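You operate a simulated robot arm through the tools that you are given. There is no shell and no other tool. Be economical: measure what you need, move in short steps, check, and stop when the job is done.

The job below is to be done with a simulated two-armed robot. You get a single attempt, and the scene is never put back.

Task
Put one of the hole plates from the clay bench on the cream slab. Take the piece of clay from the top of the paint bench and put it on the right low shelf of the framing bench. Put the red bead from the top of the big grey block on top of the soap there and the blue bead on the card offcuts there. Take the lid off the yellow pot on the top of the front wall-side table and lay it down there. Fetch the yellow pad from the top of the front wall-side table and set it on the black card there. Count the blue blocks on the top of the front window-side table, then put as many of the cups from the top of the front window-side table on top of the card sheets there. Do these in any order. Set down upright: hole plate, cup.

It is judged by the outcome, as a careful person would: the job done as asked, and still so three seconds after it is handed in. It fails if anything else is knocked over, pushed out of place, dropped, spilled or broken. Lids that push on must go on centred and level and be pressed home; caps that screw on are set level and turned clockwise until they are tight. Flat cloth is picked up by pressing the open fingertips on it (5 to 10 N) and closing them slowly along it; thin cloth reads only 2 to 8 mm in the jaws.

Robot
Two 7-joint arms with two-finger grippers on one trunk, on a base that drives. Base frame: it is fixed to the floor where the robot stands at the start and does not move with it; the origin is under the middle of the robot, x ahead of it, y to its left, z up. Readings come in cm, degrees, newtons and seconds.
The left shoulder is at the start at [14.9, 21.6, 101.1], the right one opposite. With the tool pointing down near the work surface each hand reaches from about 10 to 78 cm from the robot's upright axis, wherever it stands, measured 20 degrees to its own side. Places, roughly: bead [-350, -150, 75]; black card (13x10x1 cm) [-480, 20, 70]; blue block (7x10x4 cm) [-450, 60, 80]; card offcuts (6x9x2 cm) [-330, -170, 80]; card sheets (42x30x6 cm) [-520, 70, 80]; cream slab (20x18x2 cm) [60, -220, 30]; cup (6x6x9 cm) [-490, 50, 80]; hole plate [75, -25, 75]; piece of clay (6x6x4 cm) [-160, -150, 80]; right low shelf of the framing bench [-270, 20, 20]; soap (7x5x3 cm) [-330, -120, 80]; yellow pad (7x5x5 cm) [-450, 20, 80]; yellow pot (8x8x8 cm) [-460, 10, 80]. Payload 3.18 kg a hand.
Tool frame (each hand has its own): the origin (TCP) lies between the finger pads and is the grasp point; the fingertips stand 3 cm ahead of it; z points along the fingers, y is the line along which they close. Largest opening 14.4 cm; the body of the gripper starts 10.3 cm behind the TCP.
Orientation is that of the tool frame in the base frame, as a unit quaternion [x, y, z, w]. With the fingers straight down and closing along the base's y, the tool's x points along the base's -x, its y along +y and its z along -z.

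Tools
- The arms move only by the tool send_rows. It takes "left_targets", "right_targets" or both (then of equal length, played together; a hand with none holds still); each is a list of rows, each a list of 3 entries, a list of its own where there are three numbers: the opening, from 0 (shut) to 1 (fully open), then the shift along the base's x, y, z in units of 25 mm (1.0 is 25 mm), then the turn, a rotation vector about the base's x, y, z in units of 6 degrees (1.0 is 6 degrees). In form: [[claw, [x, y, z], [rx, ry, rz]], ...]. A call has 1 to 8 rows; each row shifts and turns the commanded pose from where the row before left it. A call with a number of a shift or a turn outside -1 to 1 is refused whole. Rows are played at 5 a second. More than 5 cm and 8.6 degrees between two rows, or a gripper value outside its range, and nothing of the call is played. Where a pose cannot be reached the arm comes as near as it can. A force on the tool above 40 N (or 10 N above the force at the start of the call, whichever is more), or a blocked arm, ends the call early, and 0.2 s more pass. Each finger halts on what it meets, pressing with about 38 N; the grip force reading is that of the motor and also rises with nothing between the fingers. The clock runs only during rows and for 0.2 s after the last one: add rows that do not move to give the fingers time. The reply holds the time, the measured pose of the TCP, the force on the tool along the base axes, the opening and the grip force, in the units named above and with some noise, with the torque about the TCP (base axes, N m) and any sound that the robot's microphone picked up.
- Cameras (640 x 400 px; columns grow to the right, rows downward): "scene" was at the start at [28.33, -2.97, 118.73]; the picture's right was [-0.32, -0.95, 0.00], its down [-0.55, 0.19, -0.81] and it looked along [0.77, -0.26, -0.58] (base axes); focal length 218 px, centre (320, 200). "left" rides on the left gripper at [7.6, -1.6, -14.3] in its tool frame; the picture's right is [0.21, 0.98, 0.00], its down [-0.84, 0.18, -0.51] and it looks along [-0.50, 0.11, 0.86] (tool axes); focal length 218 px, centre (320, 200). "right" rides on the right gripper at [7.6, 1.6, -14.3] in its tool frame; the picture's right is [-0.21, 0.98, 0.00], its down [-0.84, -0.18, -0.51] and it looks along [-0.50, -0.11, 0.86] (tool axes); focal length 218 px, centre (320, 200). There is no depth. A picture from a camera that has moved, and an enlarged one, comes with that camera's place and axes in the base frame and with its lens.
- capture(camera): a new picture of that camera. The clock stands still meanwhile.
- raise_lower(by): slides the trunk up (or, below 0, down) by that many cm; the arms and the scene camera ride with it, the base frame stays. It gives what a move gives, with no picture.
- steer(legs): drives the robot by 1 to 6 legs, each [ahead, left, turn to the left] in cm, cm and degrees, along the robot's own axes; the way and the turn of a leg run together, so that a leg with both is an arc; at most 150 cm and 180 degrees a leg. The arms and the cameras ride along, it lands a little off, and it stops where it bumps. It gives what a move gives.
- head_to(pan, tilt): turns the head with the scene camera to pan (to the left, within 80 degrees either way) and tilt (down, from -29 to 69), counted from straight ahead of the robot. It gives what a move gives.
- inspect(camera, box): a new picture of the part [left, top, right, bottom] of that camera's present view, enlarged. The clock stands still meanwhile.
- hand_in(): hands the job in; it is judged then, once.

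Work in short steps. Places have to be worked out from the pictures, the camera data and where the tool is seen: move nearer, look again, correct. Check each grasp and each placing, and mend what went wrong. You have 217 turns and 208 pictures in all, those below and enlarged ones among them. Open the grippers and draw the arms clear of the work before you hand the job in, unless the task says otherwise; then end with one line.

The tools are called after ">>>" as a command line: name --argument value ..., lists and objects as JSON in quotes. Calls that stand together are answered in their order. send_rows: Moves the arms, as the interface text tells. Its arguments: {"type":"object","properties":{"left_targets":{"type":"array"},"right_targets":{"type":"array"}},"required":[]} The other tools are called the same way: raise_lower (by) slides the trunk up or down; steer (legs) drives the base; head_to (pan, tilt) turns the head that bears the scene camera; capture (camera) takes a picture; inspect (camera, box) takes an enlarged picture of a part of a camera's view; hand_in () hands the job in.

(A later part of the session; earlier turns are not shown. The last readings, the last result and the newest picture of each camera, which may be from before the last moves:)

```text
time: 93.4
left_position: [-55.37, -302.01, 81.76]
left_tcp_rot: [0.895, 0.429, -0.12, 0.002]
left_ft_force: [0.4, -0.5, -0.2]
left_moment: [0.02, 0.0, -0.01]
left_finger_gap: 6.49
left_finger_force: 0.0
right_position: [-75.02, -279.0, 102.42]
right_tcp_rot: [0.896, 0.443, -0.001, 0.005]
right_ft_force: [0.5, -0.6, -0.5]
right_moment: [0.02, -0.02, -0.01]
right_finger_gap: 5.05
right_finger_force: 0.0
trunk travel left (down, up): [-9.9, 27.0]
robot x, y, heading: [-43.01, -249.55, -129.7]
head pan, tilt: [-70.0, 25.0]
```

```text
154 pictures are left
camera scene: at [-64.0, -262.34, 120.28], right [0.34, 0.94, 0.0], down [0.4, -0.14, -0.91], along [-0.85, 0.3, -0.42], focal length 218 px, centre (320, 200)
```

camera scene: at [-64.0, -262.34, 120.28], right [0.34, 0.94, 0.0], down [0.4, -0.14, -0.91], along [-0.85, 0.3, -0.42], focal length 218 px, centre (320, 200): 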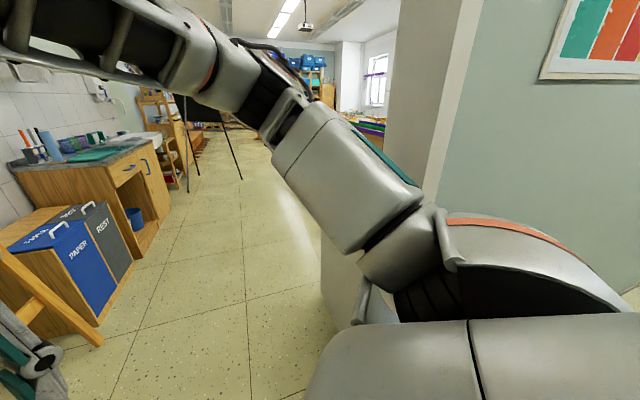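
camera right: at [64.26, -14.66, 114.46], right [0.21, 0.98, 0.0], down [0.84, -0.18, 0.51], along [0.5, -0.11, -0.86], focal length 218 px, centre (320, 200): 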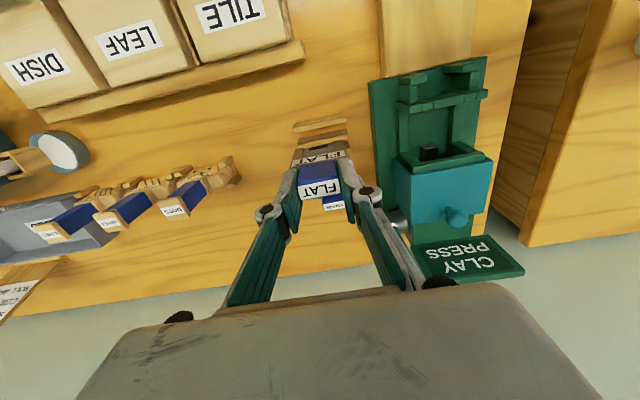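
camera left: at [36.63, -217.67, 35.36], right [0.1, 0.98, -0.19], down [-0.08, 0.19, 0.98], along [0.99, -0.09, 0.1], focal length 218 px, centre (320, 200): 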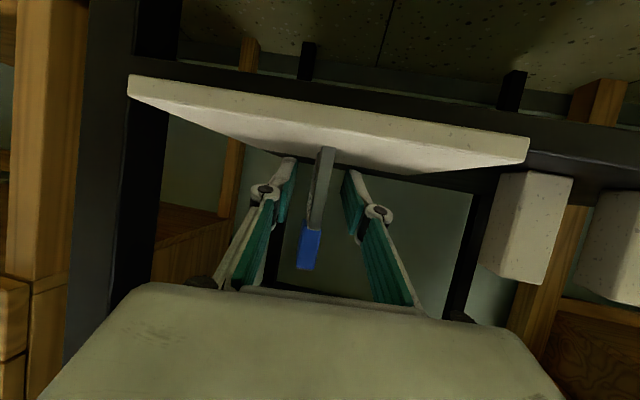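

I see the room opening towards -x, past the partition end, with bins on the left. I finish the turn to face -x, slide left to y≈-278 and look ahead.

>>> steer --legs '[[0, 15, 0], [0, 0, -50], [0, 14, 0]]'

>>> head_to --pan -15 --tilt 12

>>> capture --camera "scene"

```text
time: 99.1
left_position: [-78.82, -297.35, 81.71]
left_tcp_rot: [0.993, 0.009, -0.111, -0.049]
left_ft_force: [0.7, -0.5, 0.1]
left_moment: [0.03, 0.0, 0.01]
left_finger_gap: 6.46
left_finger_force: 0.0
right_position: [-73.88, -267.61, 102.39]
right_tcp_rot: [1.0, 0.021, -0.003, 0.004]
right_ft_force: [0.5, -0.5, -0.1]
right_moment: [0.0, 0.0, -0.01]
right_finger_gap: 5.04
right_finger_force: 0.2
trunk travel left (down, up): [-9.9, 27.0]
robot x, y, heading: [-30.65, -273.77, -179.8]
head pan, tilt: [-70.0, 25.0]
```

```text
time: 100.4
left_position: [-78.72, -297.41, 81.69]
left_tcp_rot: [0.993, 0.009, -0.111, -0.049]
left_ft_force: [-0.1, -0.5, -0.8]
left_moment: [0.0, -0.02, -0.02]
left_finger_gap: 6.47
left_finger_force: 0.2
right_position: [-73.65, -267.48, 102.36]
right_tcp_rot: [1.0, 0.022, -0.002, 0.004]
right_ft_force: [-0.1, 0.2, 0.4]
right_moment: [0.05, -0.01, 0.02]
right_finger_gap: 5.02
right_finger_force: 0.0
trunk travel left (down, up): [-9.9, 27.0]
robot x, y, heading: [-30.93, -273.76, -179.8]
head pan, tilt: [-15.0, 12.0]
```

```text
153 pictures are left
camera scene: at [-59.57, -271.42, 122.39], right [0.26, 0.97, 0.0], down [0.2, -0.05, -0.98], along [-0.95, 0.25, -0.21], focal length 218 px, centre (320, 200)
```

scene: 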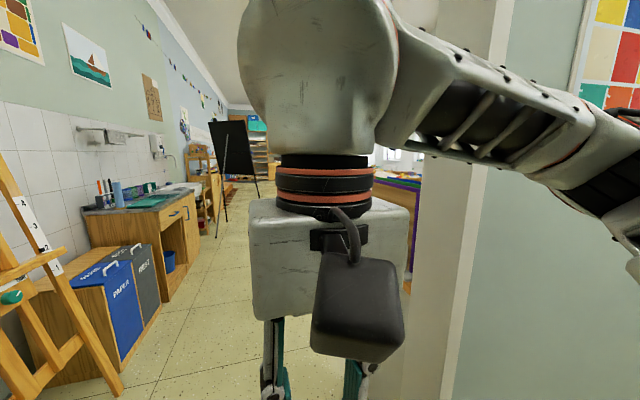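

The path at y≈-275 is clear (bins/easel beyond y<-345, pillar to x≈-142). I drive 150 cm ahead and look right for the paint bench.

>>> steer --legs '[[150, 0, 0]]'

>>> head_to --pan -65 --tilt 15

>>> capture --camera "scene"

```text
time: 103.2
left_position: [-109.57, -297.25, 82.65]
left_tcp_rot: [0.991, -0.008, -0.12, -0.055]
left_ft_force: [-0.4, 0.7, 0.5]
left_moment: [-0.01, 0.02, 0.0]
left_finger_gap: 6.49
left_finger_force: 0.0
right_position: [-103.9, -267.45, 102.35]
right_tcp_rot: [1.0, -0.004, 0.005, -0.002]
right_ft_force: [0.8, -0.9, 0.6]
right_moment: [0.01, 0.02, 0.01]
right_finger_gap: 5.03
right_finger_force: 0.1
trunk travel left (down, up): [-9.9, 27.0]
robot x, y, heading: [-62.01, -274.46, 178.1]
head pan, tilt: [-15.0, 12.0]
stopped in leg 1: the robot was blocked; the commanded pose is now the measured one
```

```text
time: 104.3
left_position: [-109.63, -297.29, 82.46]
left_tcp_rot: [0.991, -0.006, -0.119, -0.056]
left_ft_force: [-0.3, -0.1, -0.6]
left_moment: [0.01, 0.02, 0.01]
left_finger_gap: 6.48
left_finger_force: 0.0
right_position: [-103.68, -267.38, 102.48]
right_tcp_rot: [1.0, -0.004, 0.004, -0.001]
right_ft_force: [0.7, 0.1, 0.2]
right_moment: [-0.01, 0.0, 0.02]
right_finger_gap: 5.06
right_finger_force: 0.1
trunk travel left (down, up): [-9.9, 27.0]
robot x, y, heading: [-62.29, -274.54, 178.4]
head pan, tilt: [-65.0, 15.0]
```

```text
152 pictures are left
camera scene: at [-83.56, -266.64, 122.47], right [0.92, 0.4, -0.01], down [0.08, -0.23, -0.97], along [-0.39, 0.89, -0.24], focal length 218 px, centre (320, 200)
```

scene: 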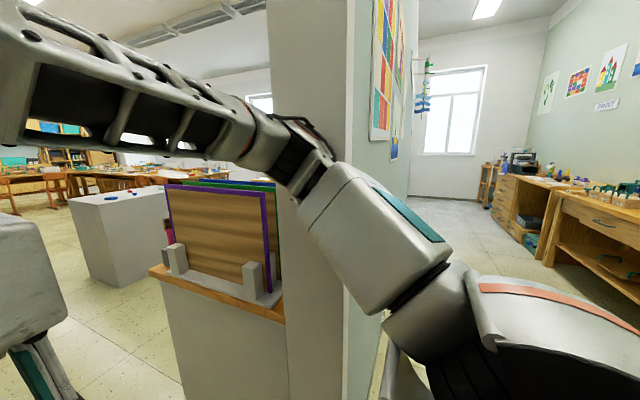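

The right elbow sticks out and met the partition end. I stretch both arms forward and lower, which pulls the elbows in.

>>> send_rows --right_targets '[[0.35, [-1, 0, -0.8], [0, 0, 0]], [0.35, [-1, 0, -0.8], [0, 0, 0]], [0.35, [-1, 0, -0.8], [0, 0, 0]], [0.35, [-1, 0, -0.8], [0, 0, 0]], [0.35, [-1, 0, -0.8], [0, 0, 0]], [0.35, [-1, 0, -0.8], [0, 0, 0]], [0.35, [-1, 0, -0.8], [0, 0, 0]], [0.35, [-1, 0, -0.8], [0, 0, 0]]]' --left_targets '[[0.45, [-1, 0.3, 0], [0, 0, 0]], [0.45, [-1, 0.3, 0], [0, 0, 0]], [0.45, [-1, 0.3, 0], [0, 0, 0]], [0.45, [-1, 0.3, 0], [0, 0, 0]], [0.45, [-1, 0.3, 0], [0, 0, 0]], [0.45, [-1, 0.3, 0], [0, 0, 0]], [0.45, [-1, 0.3, 0], [0, 0, 0]], [0.45, [-1, 0, 0], [0, 0, 0]]]'

>>> send_rows --right_targets '[[0.35, [-1, 0, -0.4], [0, 0, 0]], [0.35, [-1, 0, -0.4], [0, 0, 0]], [0.35, [-1, 0, -0.4], [0, 0, 0]]]'

>>> head_to --pan -60 --tilt 45

>>> capture --camera "scene"

```text
time: 106.3
left_position: [-129.46, -291.12, 82.78]
left_tcp_rot: [0.991, -0.011, -0.118, -0.056]
left_ft_force: [-0.3, 0.1, -0.6]
left_moment: [-0.02, 0.01, 0.04]
left_finger_gap: 6.48
left_finger_force: 0.2
right_position: [-124.11, -265.84, 87.83]
right_tcp_rot: [1.0, -0.014, -0.005, -0.004]
right_ft_force: [-0.2, -0.4, -0.4]
right_moment: [-0.02, 0.02, 0.03]
right_finger_gap: 5.05
right_finger_force: 0.1
trunk travel left (down, up): [-9.9, 27.0]
robot x, y, heading: [-61.95, -274.31, 177.7]
head pan, tilt: [-65.0, 15.0]
stopped in row 8 (left hand): the arm was blocked; the commanded pose is now the measured one
```

```text
time: 107.3
left_position: [-130.08, -288.19, 82.5]
left_tcp_rot: [0.991, -0.03, -0.115, -0.055]
left_ft_force: [-0.3, -0.3, -0.7]
left_moment: [-0.03, -0.04, -0.02]
left_finger_gap: 6.49
left_finger_force: 0.1
right_position: [-131.58, -261.74, 85.0]
right_tcp_rot: [0.999, -0.039, -0.006, -0.001]
right_ft_force: [0.6, -1.0, -0.1]
right_moment: [0.03, 0.06, -0.01]
right_finger_gap: 5.04
right_finger_force: 0.1
trunk travel left (down, up): [-9.9, 27.0]
robot x, y, heading: [-61.82, -274.3, 175.4]
head pan, tilt: [-65.0, 15.0]
stopped in row 3 (right hand): the arm was blocked; the commanded pose is now the measured one
```

```text
time: 108.3
left_position: [-130.0, -288.19, 82.97]
left_tcp_rot: [0.991, -0.028, -0.118, -0.055]
left_ft_force: [-0.3, 0.1, -0.7]
left_moment: [0.01, -0.01, 0.0]
left_finger_gap: 6.43
left_finger_force: 0.2
right_position: [-131.55, -262.07, 85.17]
right_tcp_rot: [0.999, -0.035, -0.007, 0.002]
right_ft_force: [0.5, 0.3, -0.4]
right_moment: [0.02, -0.01, 0.04]
right_finger_gap: 5.03
right_finger_force: 0.1
trunk travel left (down, up): [-9.9, 27.0]
robot x, y, heading: [-62.2, -274.28, 175.5]
head pan, tilt: [-60.0, 45.0]
```

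```text
151 pictures are left
camera scene: at [-83.27, -266.01, 117.75], right [0.9, 0.43, -0.02], down [0.29, -0.63, -0.72], along [-0.32, 0.64, -0.7], focal length 218 px, centre (320, 200)
```

scene: 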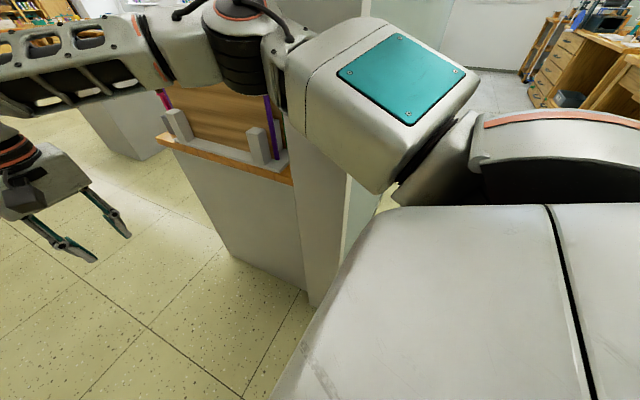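

The wall end sits at y≈-228 and my right elbow leans on it. I slide 14 cm left and straighten the heading, then look left for the easels.

>>> steer --legs '[[0, 14, 0], [0, 0, 4]]'

>>> head_to --pan 45 --tilt 40

>>> capture --camera "scene"

>>> head_to --pan -50 --tilt 40

>>> capture --camera "scene"

```text
time: 110.6
left_position: [-131.37, -306.77, 81.56]
left_tcp_rot: [0.993, 0.006, -0.111, -0.05]
left_ft_force: [-0.4, -0.4, 0.4]
left_moment: [0.02, 0.04, 0.0]
left_finger_gap: 6.49
left_finger_force: 0.0
right_position: [-134.63, -281.01, 83.52]
right_tcp_rot: [1.0, 0.002, 0.005, 0.003]
right_ft_force: [-1.3, 0.1, 0.6]
right_moment: [0.04, 0.01, 0.0]
right_finger_gap: 5.06
right_finger_force: 0.0
trunk travel left (down, up): [-9.9, 27.0]
robot x, y, heading: [-63.23, -288.48, 180.1]
head pan, tilt: [-60.0, 45.0]
```

```text
time: 112.4
left_position: [-131.43, -306.58, 81.51]
left_tcp_rot: [0.993, 0.006, -0.11, -0.049]
left_ft_force: [0.5, 1.1, 0.7]
left_moment: [0.02, -0.03, 0.02]
left_finger_gap: 6.46
left_finger_force: 0.0
right_position: [-134.68, -280.95, 83.59]
right_tcp_rot: [1.0, 0.003, 0.005, 0.003]
right_ft_force: [-0.2, -0.3, 0.0]
right_moment: [0.04, 0.0, -0.01]
right_finger_gap: 5.02
right_finger_force: 0.1
trunk travel left (down, up): [-9.9, 27.0]
robot x, y, heading: [-63.33, -288.04, 180.0]
head pan, tilt: [45.0, 40.0]
```

```text
150 pictures are left
camera scene: at [-89.03, -294.12, 117.95], right [-0.7, 0.71, 0.0], down [0.46, 0.45, -0.77], along [-0.54, -0.54, -0.64], focal length 218 px, centre (320, 200)
```

scene: 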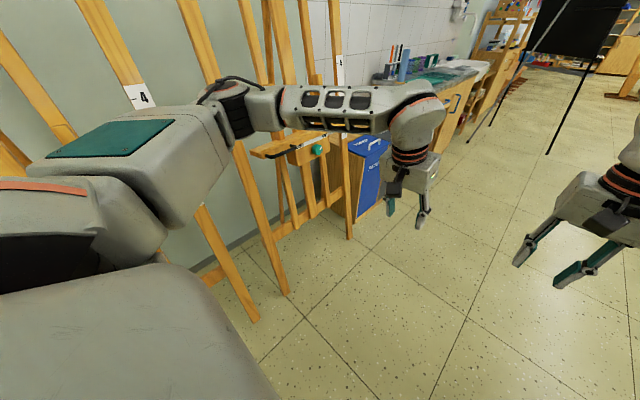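

```text
time: 114.2
left_position: [-131.26, -306.71, 81.65]
left_tcp_rot: [0.993, 0.006, -0.11, -0.049]
left_ft_force: [-0.1, 0.1, 0.3]
left_moment: [-0.02, -0.02, 0.0]
left_finger_gap: 6.49
left_finger_force: 0.0
right_position: [-134.63, -280.92, 83.4]
right_tcp_rot: [1.0, 0.002, 0.005, 0.004]
right_ft_force: [-0.5, 1.3, -0.1]
right_moment: [0.03, -0.02, 0.0]
right_finger_gap: 5.04
right_finger_force: 0.0
trunk travel left (down, up): [-9.9, 27.0]
robot x, y, heading: [-63.15, -287.93, 179.7]
head pan, tilt: [-50.0, 40.0]
```

```text
149 pictures are left
camera scene: at [-88.45, -281.61, 117.95], right [0.77, 0.64, 0.0], down [0.41, -0.49, -0.77], along [-0.49, 0.59, -0.64], focal length 218 px, centre (320, 200)
```

scene: 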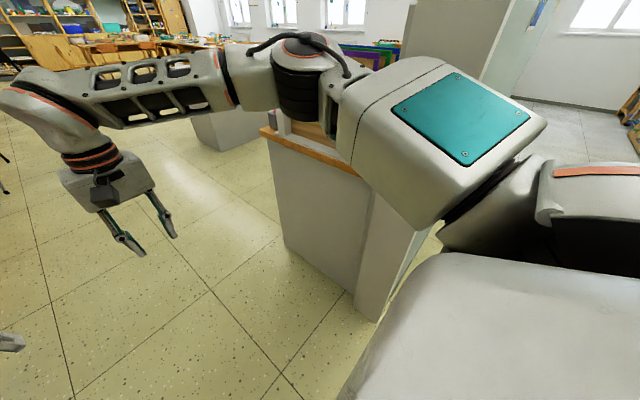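

About 10 cm clear on each side. I drive straight on 90 cm and check.

>>> steer --legs '[[90, 0, 0]]'

>>> head_to --pan -70 --tilt 25

>>> capture --camera "scene"

```text
time: 118.9
left_position: [-220.71, -305.67, 81.57]
left_tcp_rot: [0.993, 0.003, -0.111, -0.049]
left_ft_force: [-0.4, -0.6, 0.6]
left_moment: [0.02, 0.01, 0.02]
left_finger_gap: 6.5
left_finger_force: 0.1
right_position: [-223.91, -280.01, 83.56]
right_tcp_rot: [1.0, -0.001, 0.005, 0.004]
right_ft_force: [0.6, -0.6, 0.6]
right_moment: [0.03, 0.01, 0.01]
right_finger_gap: 5.03
right_finger_force: 0.1
trunk travel left (down, up): [-9.9, 27.0]
robot x, y, heading: [-152.25, -287.55, 179.6]
head pan, tilt: [-50.0, 40.0]
```

```text
time: 119.7
left_position: [-220.71, -305.66, 81.55]
left_tcp_rot: [0.993, 0.005, -0.109, -0.049]
left_ft_force: [-0.3, 0.3, -0.7]
left_moment: [0.02, 0.02, 0.02]
left_finger_gap: 6.5
left_finger_force: 0.1
right_position: [-223.94, -279.93, 83.55]
right_tcp_rot: [1.0, -0.001, 0.005, 0.004]
right_ft_force: [-0.6, -0.1, 0.4]
right_moment: [-0.01, -0.01, 0.01]
right_finger_gap: 5.04
right_finger_force: 0.1
trunk travel left (down, up): [-9.9, 27.0]
robot x, y, heading: [-152.74, -287.34, 179.2]
head pan, tilt: [-70.0, 25.0]
```

```text
148 pictures are left
camera scene: at [-175.43, -278.81, 120.27], right [0.94, 0.33, 0.0], down [0.14, -0.4, -0.91], along [-0.3, 0.85, -0.42], focal length 218 px, centre (320, 200)
```

scene: 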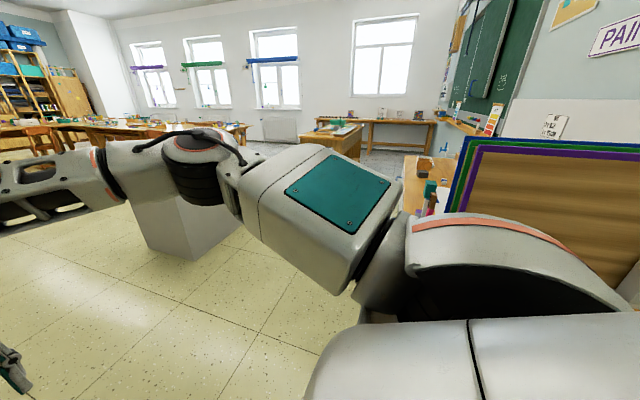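

Paint bench lies beyond the divider along the partition wall; the grey block stands near x≈-320, y>-180. I drive on 70 cm, turn right to face +y, and go up 70 cm between them.

>>> steer --legs '[[70, 0, 0], [0, 0, -90], [60, 0, 0]]'

>>> head_to --pan -50 --tilt 25

>>> capture --camera "scene"

>>> head_to --pan 30 --tilt 25

>>> capture --camera "scene"

```text
time: 130.4
left_position: [-242.03, -157.23, 81.46]
left_tcp_rot: [0.706, -0.698, -0.043, -0.112]
left_ft_force: [0.5, -0.8, 1.0]
left_moment: [0.0, 0.03, -0.01]
left_finger_gap: 6.47
left_finger_force: 0.1
right_position: [-216.38, -154.05, 83.52]
right_tcp_rot: [0.708, -0.707, 0.001, 0.007]
right_ft_force: [-0.4, 0.0, 0.1]
right_moment: [0.0, -0.01, -0.04]
right_finger_gap: 5.02
right_finger_force: 0.1
trunk travel left (down, up): [-9.9, 27.0]
robot x, y, heading: [-223.67, -225.47, 89.8]
head pan, tilt: [-70.0, 25.0]
```

```text
time: 131.2
left_position: [-242.27, -157.26, 81.58]
left_tcp_rot: [0.705, -0.698, -0.043, -0.113]
left_ft_force: [-0.1, 0.6, 0.3]
left_moment: [0.02, -0.02, 0.01]
left_finger_gap: 6.45
left_finger_force: 0.0
right_position: [-216.37, -154.01, 83.57]
right_tcp_rot: [0.708, -0.706, 0.001, 0.007]
right_ft_force: [0.7, -0.4, 0.1]
right_moment: [-0.02, -0.01, 0.0]
right_finger_gap: 5.05
right_finger_force: 0.1
trunk travel left (down, up): [-9.9, 27.0]
robot x, y, heading: [-223.89, -225.36, 89.8]
head pan, tilt: [-50.0, 25.0]
```

```text
147 pictures are left
camera scene: at [-216.31, -199.73, 120.28], right [0.64, -0.77, 0.0], down [-0.33, -0.27, -0.91], along [0.7, 0.58, -0.42], focal length 218 px, centre (320, 200)
```

scene: 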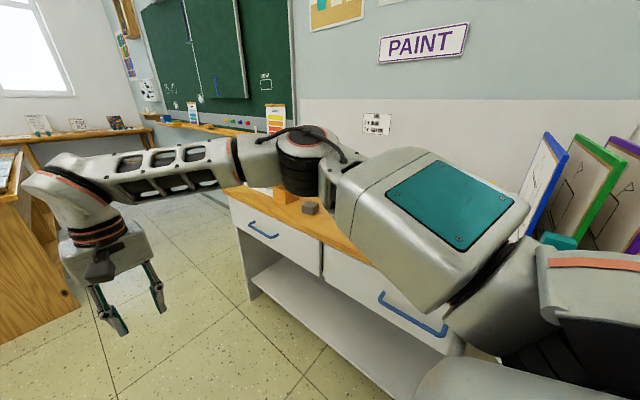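

```text
time: 132.8
left_position: [-242.11, -157.28, 81.48]
left_tcp_rot: [0.705, -0.699, -0.042, -0.113]
left_ft_force: [-0.1, 0.0, 0.3]
left_moment: [-0.03, 0.01, 0.01]
left_finger_gap: 6.49
left_finger_force: 0.0
right_position: [-216.4, -154.13, 83.5]
right_tcp_rot: [0.708, -0.706, 0.001, 0.007]
right_ft_force: [0.6, 0.1, -0.8]
right_moment: [-0.01, -0.02, 0.02]
right_finger_gap: 5.04
right_finger_force: 0.0
trunk travel left (down, up): [-9.9, 27.0]
robot x, y, heading: [-224.07, -225.34, 89.6]
head pan, tilt: [30.0, 25.0]
```

```text
146 pictures are left
camera scene: at [-227.97, -197.61, 120.28], right [0.87, 0.5, 0.0], down [0.21, -0.37, -0.91], along [-0.45, 0.79, -0.42], focal length 218 px, centre (320, 200)
```

scene: 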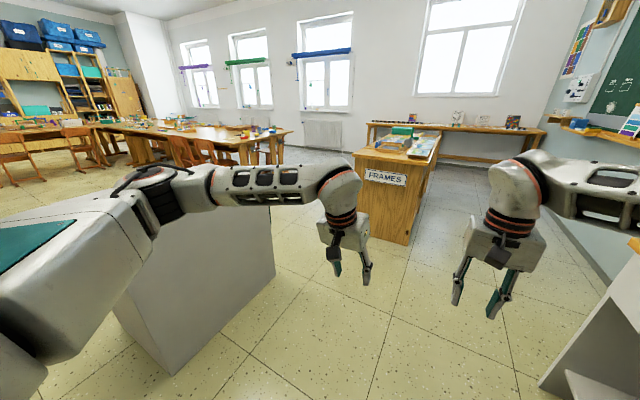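

The clay is the grey lump at about [-158,-146,80] on the paint bench (front edge x≈-170). I raise both hands and draw them in, then drive up and turn right toward it.

>>> send_rows --right_targets '[[0.6, [0, -0.8, 1], [0, 0, 0]], [0.6, [0, -0.8, 1], [0, 0, 0]], [0.6, [0, -0.8, 1], [0, 0, 0]], [0.6, [0, -0.8, 1], [0, 0, 0]], [0.6, [0, -0.8, 1], [0, 0, 0]], [0.6, [0, -0.8, 1], [0, 0, 0]], [0.6, [0, -0.8, 1], [0, 0, 0]], [0.6, [0, -0.8, 1], [0, 0, 0]]]' --left_targets '[[0.45, [0.2, -0.8, 1], [0, 0, 0]], [0.45, [0.2, -0.8, 1], [0, 0, 0]], [0.45, [0.2, -0.8, 1], [0, 0, 0]], [0.45, [0.2, -0.8, 1], [0, 0, 0]], [0.45, [0.2, -0.8, 1], [0, 0, 0]], [0.45, [0.2, -0.8, 1], [0, 0, 0]], [0.45, [0.2, -0.8, 1], [0, 0, 0]], [0.45, [0.2, -0.8, 1], [0, 0, 0]]]'

>>> steer --legs '[[70, 0, 0], [0, 0, -80]]'

>>> head_to --pan -5 --tilt 50

>>> capture --camera "scene"

```text
time: 134.6
left_position: [-237.92, -173.65, 101.7]
left_tcp_rot: [0.706, -0.698, -0.044, -0.114]
left_ft_force: [0.3, -1.2, 0.2]
left_moment: [0.02, 0.0, 0.04]
left_finger_gap: 6.45
left_finger_force: 0.0
right_position: [-216.22, -170.46, 103.66]
right_tcp_rot: [0.708, -0.706, 0.0, 0.005]
right_ft_force: [-0.1, -0.9, 0.7]
right_moment: [0.03, 0.02, 0.01]
right_finger_gap: 8.64
right_finger_force: 0.0
trunk travel left (down, up): [-9.9, 27.0]
robot x, y, heading: [-223.7, -225.28, 89.9]
head pan, tilt: [30.0, 25.0]
```

```text
time: 141.9
left_position: [-174.24, -132.7, 101.45]
left_tcp_rot: [-0.082, 0.989, -0.04, 0.114]
left_ft_force: [0.4, 0.4, -0.1]
left_moment: [0.03, 0.03, -0.02]
left_finger_gap: 6.49
left_finger_force: 0.0
right_position: [-167.87, -153.69, 103.35]
right_tcp_rot: [-0.078, 0.997, 0.004, -0.005]
right_ft_force: [-0.7, -0.4, 0.1]
right_moment: [-0.01, 0.03, -0.02]
right_finger_gap: 8.65
right_finger_force: 0.1
trunk travel left (down, up): [-9.9, 27.0]
robot x, y, heading: [-223.54, -154.61, 8.4]
head pan, tilt: [30.0, 25.0]
```

```text
time: 142.9
left_position: [-174.26, -132.63, 101.46]
left_tcp_rot: [-0.083, 0.989, -0.04, 0.113]
left_ft_force: [-0.9, -0.7, 0.0]
left_moment: [0.01, 0.02, -0.07]
left_finger_gap: 6.49
left_finger_force: 0.1
right_position: [-167.93, -153.7, 103.47]
right_tcp_rot: [-0.078, 0.997, 0.003, -0.005]
right_ft_force: [-0.1, 0.1, -0.3]
right_moment: [0.02, 0.03, -0.01]
right_finger_gap: 8.64
right_finger_force: 0.1
trunk travel left (down, up): [-9.9, 27.0]
robot x, y, heading: [-223.81, -155.21, 8.7]
head pan, tilt: [-5.0, 50.0]
```

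```text
145 pictures are left
camera scene: at [-195.93, -151.43, 116.54], right [0.06, -1.0, 0.0], down [-0.76, -0.05, -0.64], along [0.64, 0.04, -0.77], focal length 218 px, centre (320, 200)
```

scene: 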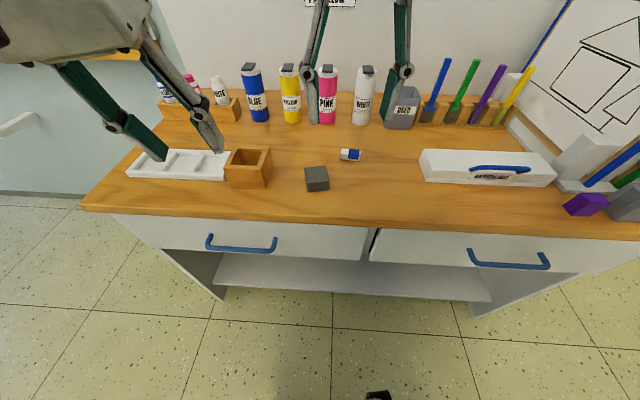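

The dark grey piece at pixel (317,177) matches the clay, near [-156,-148]. I check it from the right hand.

>>> capture --camera "right"

>>> inspect --camera "scene" --box '[240, 120, 400, 220]'

```text
144 pictures are left
camera right: at [-175.5, -153.18, 117.82], right [0.05, 1.0, 0.0], down [0.87, -0.05, 0.5], along [0.5, -0.02, -0.87], focal length 218 px, centre (320, 200)
```

right: 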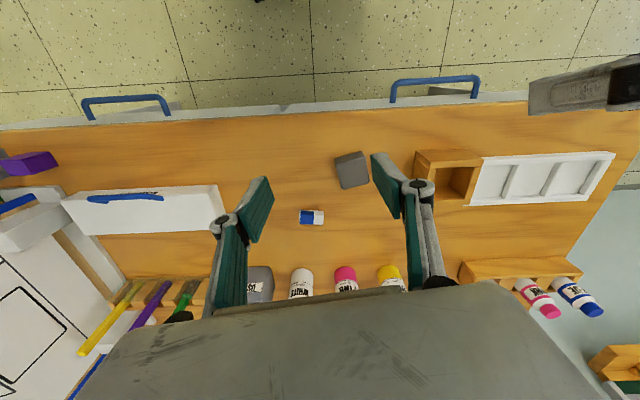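

```text
4.00 times, centred on (320, 170) of scene
camera zoom: at [-195.93, -151.43, 116.54], right [0.06, -1.0, 0.0], down [-0.76, -0.05, -0.64], along [0.64, 0.04, -0.77], focal length 871 px, centre (320, 320)
```

zoom: 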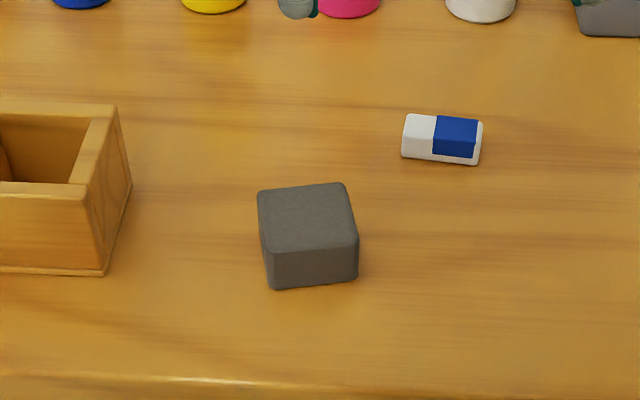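

Triangulating gives the clay top at about [-162.4,-148.6,84.4], turned ~13°. Since the target shelf is low, I'll grasp with the hand pitched 45°; I pitch and align the right hand at height while moving the left away.

>>> send_rows --right_targets '[[0.6, [0.1, 0.25, 0], [0.21, -0.92, 0.1]], [0.6, [0.1, 0.25, 0], [0.21, -0.92, 0.1]], [0.6, [0.2, 0.25, 0], [0.21, -0.92, 0.1]], [0.6, [0.2, 0.25, 0], [0.21, -0.92, 0.1]], [0.6, [0.3, 0.25, -0.2], [0.21, -0.92, 0.1]], [0.6, [0.3, 0.25, -0.2], [0.21, -0.92, 0.1]], [0.6, [0.3, 0.25, -0.3], [0.21, -0.92, 0.1]], [0.6, [0.3, 0.25, -0.3], [0.21, -0.92, 0]]]' --left_targets '[[0.45, [-0.5, 0.6, 0.2], [0, 0, 0]], [0.45, [-0.5, 0.6, 0.2], [0, 0, 0]], [0.45, [-0.5, 0.6, 0.2], [0, 0, 0]], [0.45, [-0.5, 0.6, 0], [0, 0, 0]], [0.45, [-0.5, 0.6, 0], [0, 0, 0]], [0.45, [-0.5, 0, 0], [0, 0, 0]], [0.45, [-0.5, 0, 0], [0, 0, 0]], [0.45, [-0.5, 0, 0], [0, 0, 0]]]'

>>> capture --camera "right"

>>> capture --camera "scene"

```text
time: 144.7
left_position: [-184.51, -125.09, 102.82]
left_tcp_rot: [-0.083, 0.989, -0.04, 0.113]
left_ft_force: [0.3, -0.3, 1.0]
left_moment: [0.0, 0.02, -0.01]
left_finger_gap: 6.48
left_finger_force: 0.1
right_position: [-163.27, -148.55, 101.03]
right_tcp_rot: [-0.109, 0.918, 0.057, 0.376]
right_ft_force: [-0.4, -0.1, 0.1]
right_moment: [0.01, 0.02, 0.0]
right_finger_gap: 8.66
right_finger_force: 0.0
trunk travel left (down, up): [-9.9, 27.0]
robot x, y, heading: [-223.33, -155.07, 8.5]
head pan, tilt: [-5.0, 50.0]
```

```text
142 pictures are left
camera right: at [-178.62, -150.75, 105.82], right [-0.09, 0.98, 0.17], down [0.28, -0.14, 0.95], along [0.95, 0.14, -0.26], focal length 218 px, centre (320, 200)
```

right: 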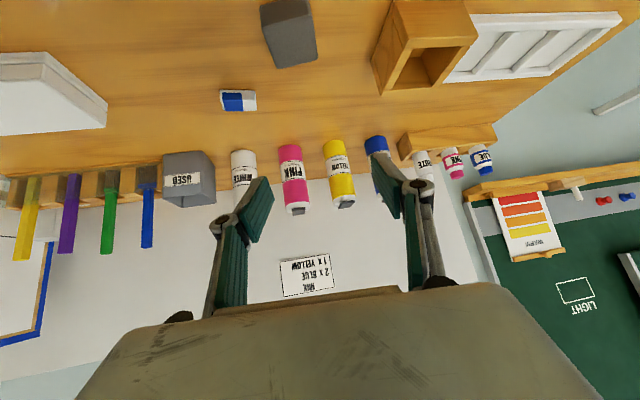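

```text
141 pictures are left
camera scene: at [-195.94, -151.41, 116.53], right [0.06, -1.0, 0.0], down [-0.76, -0.05, -0.64], along [0.64, 0.04, -0.77], focal length 218 px, centre (320, 200)
```

scene: 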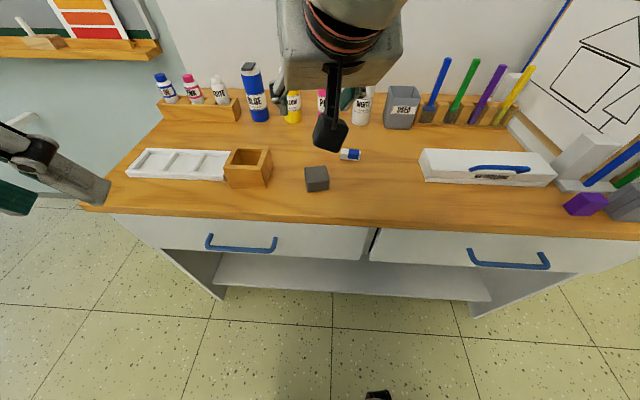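

I enlarge the clay in this view to verify its place before descending.

>>> inspect --camera "right" --box '[220, 0, 380, 100]'

```text
4.00 times, centred on (300, 50) of right
camera zoom: at [-178.62, -150.75, 105.82], right [-0.09, 0.98, 0.17], down [0.28, -0.14, 0.95], along [0.95, 0.14, -0.26], focal length 873 px, centre (400, 800)
```

zoom: 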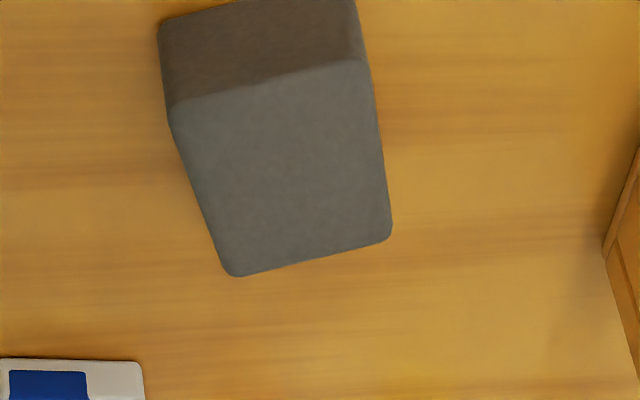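

The clay's top centre reads near [-162,-148.3], height uncertain (82–86). I descend to TCP z≈91 and look again.

>>> send_rows --right_targets '[[0.6, [-0.4, 0, -1], [0, 0, 0]], [0.6, [-0.4, 0, -1], [0, 0, 0]], [0.6, [-0.4, 0, -1], [0, 0, 0]], [0.6, [-0.2, 0, -1], [0, 0, 0]]]'

>>> capture --camera "right"

>>> inspect --camera "scene" --box '[240, 100, 400, 200]'

```text
time: 145.7
left_position: [-184.45, -125.09, 102.91]
left_tcp_rot: [-0.082, 0.989, -0.04, 0.113]
left_ft_force: [-0.1, 0.5, -0.1]
left_moment: [-0.03, 0.02, 0.0]
left_finger_gap: 6.5
left_finger_force: 0.0
right_position: [-166.91, -148.7, 90.81]
right_tcp_rot: [-0.11, 0.918, 0.057, 0.376]
right_ft_force: [0.6, -0.4, 0.1]
right_moment: [0.04, 0.03, 0.02]
right_finger_gap: 8.65
right_finger_force: 0.0
trunk travel left (down, up): [-9.9, 27.0]
robot x, y, heading: [-223.49, -154.72, 8.7]
head pan, tilt: [-5.0, 50.0]
```

```text
139 pictures are left
camera right: at [-182.26, -150.93, 95.7], right [-0.09, 0.98, 0.17], down [0.28, -0.14, 0.95], along [0.95, 0.14, -0.27], focal length 218 px, centre (320, 200)
```

right: 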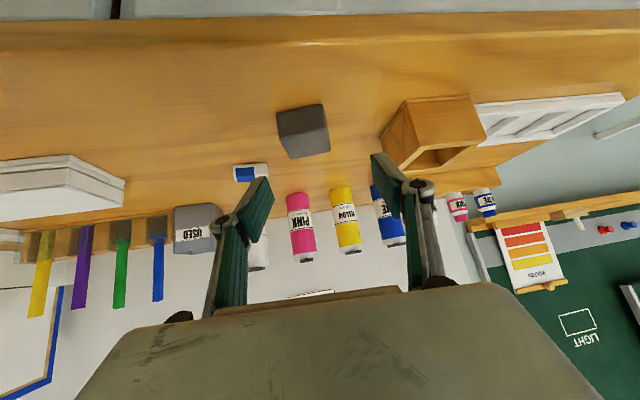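

```text
4.00 times, centred on (320, 150) of scene
camera zoom: at [-195.9, -151.43, 116.52], right [0.06, -1.0, 0.0], down [-0.76, -0.05, -0.64], along [0.64, 0.04, -0.77], focal length 871 px, centre (320, 400)
```

zoom: 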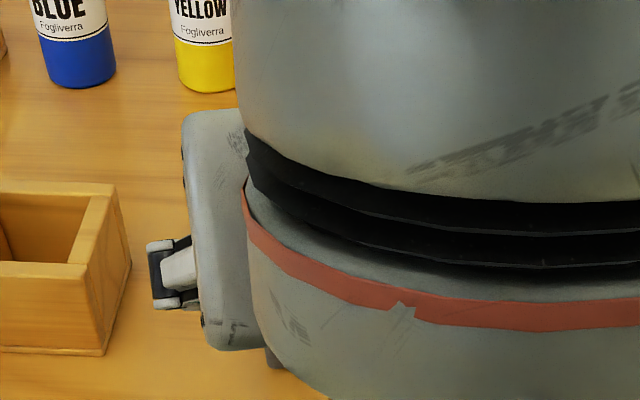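

I enlarge the clay in the right view for a precise reading.

>>> inspect --camera "right" --box '[240, 80, 400, 180]'

```text
4.00 times, centred on (320, 130) of right
camera zoom: at [-182.26, -150.93, 95.7], right [-0.09, 0.98, 0.17], down [0.28, -0.14, 0.95], along [0.95, 0.14, -0.27], focal length 873 px, centre (320, 480)
```

zoom: 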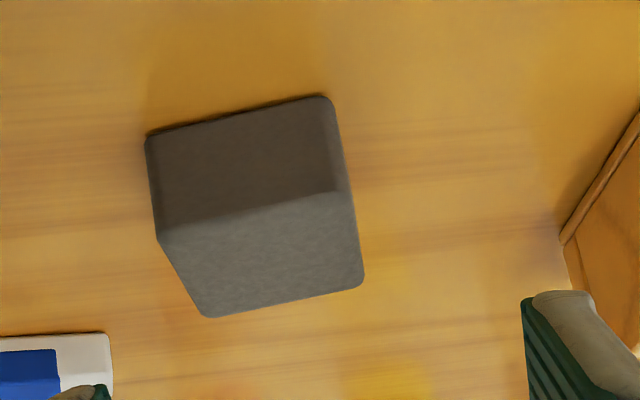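

Refined: clay about 4.8×4.8×3.1 cm, centre [-160.3,-148], top z 82.9, bench z 79.8. I move to grasp pose TCP [-161.5,-148.3,83.3].

>>> send_rows --right_targets '[[0.6, [0.5, 0.05, -1], [0, 0, 0]], [0.6, [0.7, 0.05, -1], [0, 0, 0]], [0.6, [0.9, 0.05, -0.7], [0, 0, 0]], [0.6, [0, 0, -0.3], [0, 0, 0]]]'

>>> inspect --camera "right" --box '[200, 80, 440, 280]'

```text
time: 146.7
left_position: [-184.49, -125.03, 102.93]
left_tcp_rot: [-0.083, 0.989, -0.04, 0.114]
left_ft_force: [-0.1, 0.1, -0.1]
left_moment: [0.0, 0.03, 0.0]
left_finger_gap: 6.47
left_finger_force: 0.0
right_position: [-161.53, -148.39, 83.5]
right_tcp_rot: [-0.109, 0.918, 0.056, 0.376]
right_ft_force: [-0.9, 0.2, -1.4]
right_moment: [-0.02, -0.03, 0.0]
right_finger_gap: 8.64
right_finger_force: 0.1
trunk travel left (down, up): [-9.9, 27.0]
robot x, y, heading: [-223.35, -154.54, 8.4]
head pan, tilt: [-5.0, 50.0]
```

```text
2.00 times, centred on (320, 180) of right
camera zoom: at [-176.86, -150.51, 88.32], right [-0.09, 0.98, 0.17], down [0.28, -0.13, 0.95], along [0.95, 0.14, -0.27], focal length 436 px, centre (320, 240)
```

zoom: 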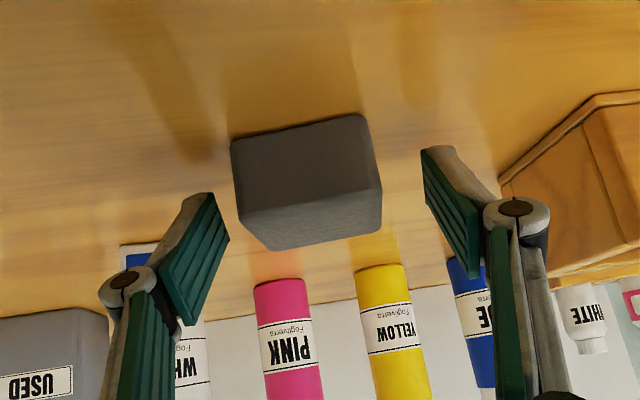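

The clay sits between the fingers as computed. I close and then lift.

>>> send_rows --right_targets '[[0.45, [0, 0, 0], [0, 0, 0]], [0.38, [0, 0, 0], [0, 0, 0]], [0.32, [0, 0, 0], [0, 0, 0]], [0.26, [0, 0, 0], [0, 0, 0]], [0.2, [0, 0, 0], [0, 0, 0]], [0.2, [0, 0, 0], [0, 0, 0]]]'

>>> send_rows --right_targets '[[0.2, [0, 0, 0.6], [0, 0, 0]], [0.2, [0, 0, 1], [0, 0, 0]], [0.2, [0, 0, 1], [0, 0, 0]], [0.2, [0, 0, 1], [0, 0, 0]], [0.2, [0, 0, 1], [0, 0, 0]]]'

>>> capture --camera "right"

```text
time: 148.1
left_position: [-184.55, -125.24, 102.83]
left_tcp_rot: [-0.082, 0.989, -0.041, 0.114]
left_ft_force: [-0.9, 0.2, -0.8]
left_moment: [0.03, 0.01, -0.01]
left_finger_gap: 6.5
left_finger_force: 0.0
right_position: [-161.47, -148.41, 83.56]
right_tcp_rot: [-0.11, 0.918, 0.056, 0.376]
right_ft_force: [-0.2, 0.6, 0.5]
right_moment: [-0.04, 0.02, -0.02]
right_finger_gap: 5.13
right_finger_force: 37.4
trunk travel left (down, up): [-9.9, 27.0]
robot x, y, heading: [-223.48, -154.64, 8.6]
head pan, tilt: [-5.0, 50.0]
```

```text
time: 149.3
left_position: [-184.54, -125.23, 102.84]
left_tcp_rot: [-0.083, 0.989, -0.04, 0.114]
left_ft_force: [0.1, -0.4, -0.7]
left_moment: [-0.03, 0.01, -0.01]
left_finger_gap: 6.48
left_finger_force: 0.1
right_position: [-161.82, -148.24, 95.16]
right_tcp_rot: [-0.109, 0.919, 0.056, 0.376]
right_ft_force: [-0.7, 0.1, -1.3]
right_moment: [-0.01, -0.01, 0.02]
right_finger_gap: 5.15
right_finger_force: 38.1
trunk travel left (down, up): [-9.9, 27.0]
robot x, y, heading: [-223.15, -154.54, 8.8]
head pan, tilt: [-5.0, 50.0]
```

```text
135 pictures are left
camera right: at [-177.07, -150.29, 99.91], right [-0.09, 0.98, 0.17], down [0.28, -0.13, 0.95], along [0.95, 0.14, -0.27], focal length 218 px, centre (320, 200)
```

right: 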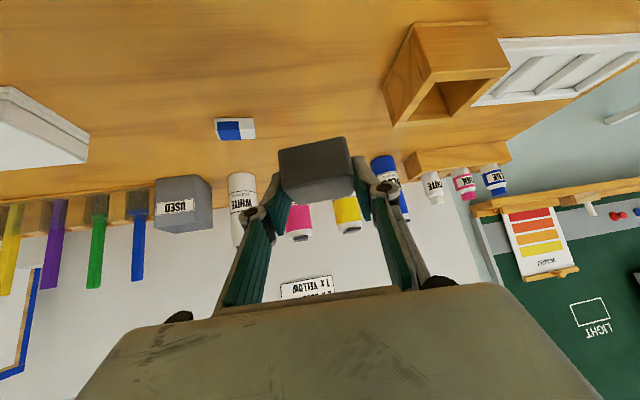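

Clay held securely. I pull the hand in a bit, back away 25 cm, turn to face +y and look at the framing bench.

>>> steer --legs '[[-22, 0, 0], [0, 0, 81]]'

>>> head_to --pan 8 --tilt 30

>>> capture --camera "scene"

```text
time: 154.5
left_position: [-267.79, -114.4, 102.76]
left_tcp_rot: [-0.699, 0.705, 0.042, 0.113]
left_ft_force: [-0.7, -1.0, 0.4]
left_moment: [0.0, -0.03, 0.01]
left_finger_gap: 6.47
left_finger_force: 0.0
right_position: [-241.23, -95.86, 95.08]
right_tcp_rot: [0.674, -0.633, -0.285, -0.251]
right_ft_force: [0.3, 0.7, -2.4]
right_moment: [0.0, -0.03, -0.03]
right_finger_gap: 5.11
right_finger_force: 38.1
trunk travel left (down, up): [-9.9, 27.0]
robot x, y, heading: [-245.44, -158.11, 88.6]
head pan, tilt: [-5.0, 50.0]
```

```text
time: 155.3
left_position: [-267.77, -114.4, 102.82]
left_tcp_rot: [-0.699, 0.705, 0.042, 0.113]
left_ft_force: [0.0, 0.3, -0.4]
left_moment: [0.05, -0.05, -0.02]
left_finger_gap: 6.47
left_finger_force: 0.0
right_position: [-241.19, -96.02, 94.99]
right_tcp_rot: [0.674, -0.633, -0.285, -0.252]
right_ft_force: [0.2, -0.8, -1.9]
right_moment: [-0.04, 0.05, 0.0]
right_finger_gap: 5.14
right_finger_force: 38.3
trunk travel left (down, up): [-9.9, 27.0]
robot x, y, heading: [-245.44, -158.12, 88.6]
head pan, tilt: [8.0, 30.0]
```

```text
134 pictures are left
camera scene: at [-245.74, -129.22, 119.47], right [0.99, 0.11, 0.0], down [0.06, -0.5, -0.87], along [-0.1, 0.86, -0.5], focal length 218 px, centre (320, 200)
```

scene: 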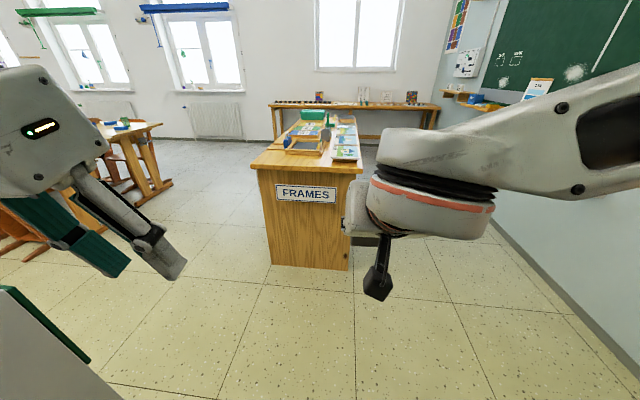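

The bench spans x≈-294…-239 from y≈-19. I need to see which side its low shelves open to; I move to the right aisle corner and look.

>>> steer --legs '[[40, -45, 0]]'

>>> head_to --pan 25 --tilt 30

>>> capture --camera "scene"

```text
time: 159.7
left_position: [-222.74, -76.08, 102.78]
left_tcp_rot: [-0.696, 0.707, 0.042, 0.113]
left_ft_force: [-0.4, 0.0, 1.0]
left_moment: [0.02, 0.01, 0.01]
left_finger_gap: 6.5
left_finger_force: 0.1
right_position: [-196.04, -57.83, 94.97]
right_tcp_rot: [0.673, -0.635, -0.284, -0.252]
right_ft_force: [0.0, -0.1, -2.3]
right_moment: [-0.02, 0.0, -0.02]
right_finger_gap: 5.14
right_finger_force: 37.9
trunk travel left (down, up): [-9.9, 27.0]
robot x, y, heading: [-200.78, -119.45, 88.3]
head pan, tilt: [8.0, 30.0]
```

```text
time: 160.5
left_position: [-222.68, -76.11, 102.8]
left_tcp_rot: [-0.696, 0.708, 0.041, 0.113]
left_ft_force: [0.0, 0.7, 0.2]
left_moment: [0.0, 0.03, -0.02]
left_finger_gap: 6.5
left_finger_force: 0.0
right_position: [-196.06, -57.85, 94.96]
right_tcp_rot: [0.672, -0.635, -0.284, -0.252]
right_ft_force: [-0.2, -0.4, -2.3]
right_moment: [0.02, 0.02, 0.01]
right_finger_gap: 5.14
right_finger_force: 37.6
trunk travel left (down, up): [-9.9, 27.0]
robot x, y, heading: [-200.87, -119.87, 88.4]
head pan, tilt: [25.0, 30.0]
```

```text
133 pictures are left
camera scene: at [-203.44, -91.72, 119.48], right [0.92, 0.39, 0.0], down [0.2, -0.46, -0.87], along [-0.34, 0.8, -0.5], focal length 218 px, centre (320, 200)
```

scene: 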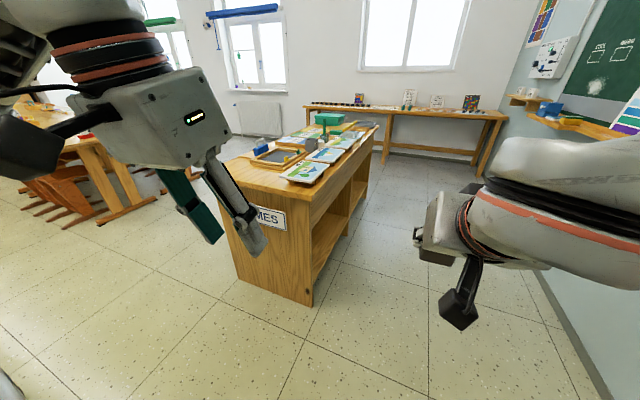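

The shelves open to the +x side (the aisle). I slide right, turn here to face -x clear of the bench, then strafe along the aisle past its end.

>>> steer --legs '[[0, -22, 0], [0, 0, 91], [0, -80, 0]]'

>>> head_to --pan -20 --tilt 40

>>> capture --camera "scene"

```text
time: 162.0
left_position: [-214.91, -76.65, 102.96]
left_tcp_rot: [-0.697, 0.707, 0.042, 0.113]
left_ft_force: [0.0, -0.3, 0.2]
left_moment: [-0.01, -0.05, -0.01]
left_finger_gap: 6.48
left_finger_force: 0.0
right_position: [-188.25, -58.26, 94.89]
right_tcp_rot: [0.672, -0.636, -0.282, -0.252]
right_ft_force: [-1.0, -0.5, -2.2]
right_moment: [-0.01, -0.05, -0.05]
right_finger_gap: 5.15
right_finger_force: 38.3
trunk travel left (down, up): [-9.9, 27.0]
robot x, y, heading: [-192.51, -120.32, 88.5]
head pan, tilt: [25.0, 30.0]
stopped in leg 1: the robot was blocked; the commanded pose is now the measured one
```

```text
time: 163.1
left_position: [-214.89, -76.49, 103.0]
left_tcp_rot: [-0.697, 0.707, 0.043, 0.112]
left_ft_force: [0.4, 1.1, 0.0]
left_moment: [-0.01, -0.01, -0.01]
left_finger_gap: 6.47
left_finger_force: 0.2
right_position: [-188.07, -58.17, 94.95]
right_tcp_rot: [0.672, -0.636, -0.284, -0.253]
right_ft_force: [-0.8, 0.0, -1.0]
right_moment: [0.01, 0.0, 0.01]
right_finger_gap: 5.14
right_finger_force: 37.7
trunk travel left (down, up): [-9.9, 27.0]
robot x, y, heading: [-192.81, -120.0, 88.4]
head pan, tilt: [-20.0, 40.0]
```

```text
132 pictures are left
camera scene: at [-188.75, -92.55, 117.95], right [0.93, -0.37, 0.0], down [-0.24, -0.6, -0.77], along [0.28, 0.71, -0.64], focal length 218 px, centre (320, 200)
```

scene: 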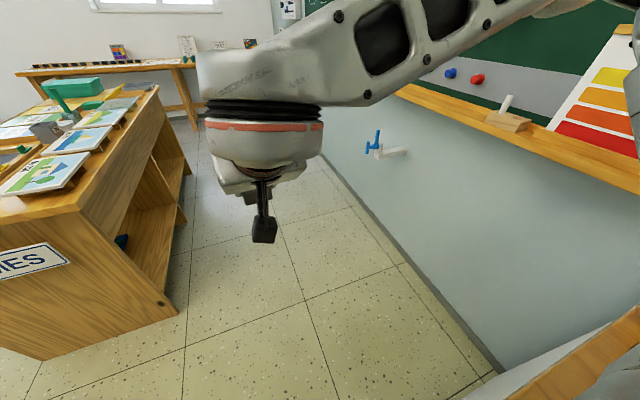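

Something stopped the slide—likely my base against the paint bench front at x≈-170. I look right to check nothing on the bench was disturbed.

>>> head_to --pan -78 --tilt 40

>>> capture --camera "scene"

```text
time: 164.4
left_position: [-214.78, -76.49, 102.94]
left_tcp_rot: [-0.697, 0.707, 0.042, 0.113]
left_ft_force: [0.1, -0.6, -0.2]
left_moment: [0.03, 0.0, 0.01]
left_finger_gap: 6.5
left_finger_force: 0.0
right_position: [-188.14, -58.11, 94.91]
right_tcp_rot: [0.672, -0.636, -0.283, -0.252]
right_ft_force: [0.9, 0.2, -2.5]
right_moment: [-0.02, 0.02, 0.0]
right_finger_gap: 5.14
right_finger_force: 38.1
trunk travel left (down, up): [-9.9, 27.0]
robot x, y, heading: [-192.98, -120.36, 88.4]
head pan, tilt: [-78.0, 40.0]
```

```text
131 pictures are left
camera scene: at [-183.51, -98.92, 117.94], right [0.18, -0.98, 0.0], down [-0.63, -0.12, -0.77], along [0.75, 0.14, -0.64], focal length 218 px, centre (320, 200)
```

scene: 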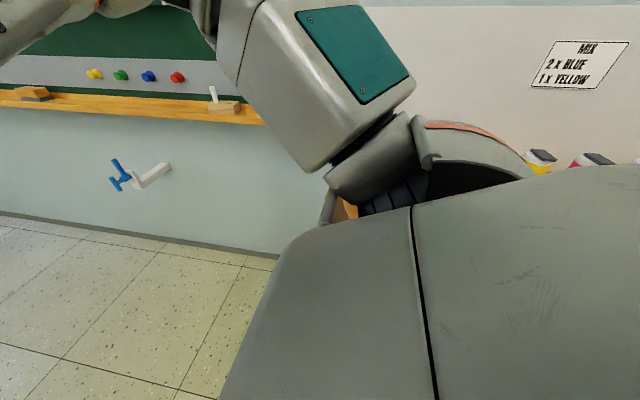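

Bottles still stand and only the base touched the bench body. I ease off left, go ahead past the bench end, turn to face -x and strafe right into the aisle.

>>> steer --legs '[[0, 5, 0], [48, 0, 0], [0, -16, 0], [0, 0, 91], [0, -50, 0]]'

>>> head_to --pan -20 --tilt 45

>>> capture --camera "scene"

```text
time: 168.9
left_position: [-213.08, -27.52, 102.79]
left_tcp_rot: [-0.694, 0.71, 0.042, 0.113]
left_ft_force: [0.2, -0.1, -0.1]
left_moment: [0.0, 0.0, -0.04]
left_finger_gap: 6.52
left_finger_force: 0.0
right_position: [-186.17, -9.22, 94.93]
right_tcp_rot: [0.67, -0.638, -0.282, -0.253]
right_ft_force: [-0.1, -0.3, -2.1]
right_moment: [0.01, -0.04, -0.02]
right_finger_gap: 5.12
right_finger_force: 37.3
trunk travel left (down, up): [-9.9, 27.0]
robot x, y, heading: [-190.82, -71.3, 88.1]
head pan, tilt: [-78.0, 40.0]
stopped in leg 3: the robot was blocked; the commanded pose is now the measured one
```

```text
time: 170.2
left_position: [-213.05, -27.46, 102.84]
left_tcp_rot: [-0.694, 0.709, 0.043, 0.114]
left_ft_force: [0.4, -0.1, 0.3]
left_moment: [-0.02, -0.01, 0.0]
left_finger_gap: 6.48
left_finger_force: 0.1
right_position: [-186.21, -9.16, 94.98]
right_tcp_rot: [0.67, -0.638, -0.283, -0.252]
right_ft_force: [0.2, -0.4, -1.8]
right_moment: [-0.07, 0.0, -0.04]
right_finger_gap: 5.09
right_finger_force: 37.4
trunk travel left (down, up): [-9.9, 27.0]
robot x, y, heading: [-191.02, -71.55, 88.1]
head pan, tilt: [-20.0, 45.0]
```

```text
130 pictures are left
camera scene: at [-187.23, -43.91, 117.22], right [0.93, -0.37, 0.0], down [-0.26, -0.66, -0.71], along [0.26, 0.66, -0.71], focal length 218 px, centre (320, 200)
```

scene: 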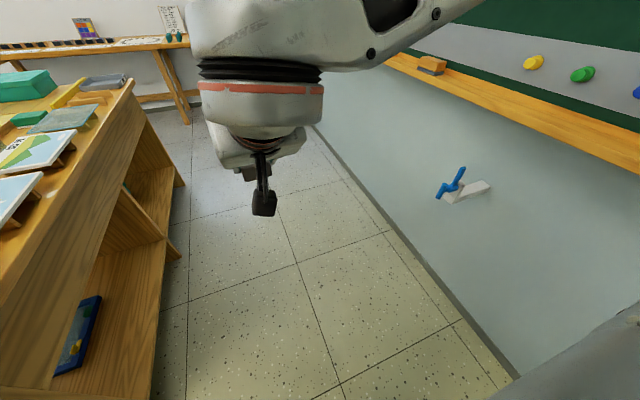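

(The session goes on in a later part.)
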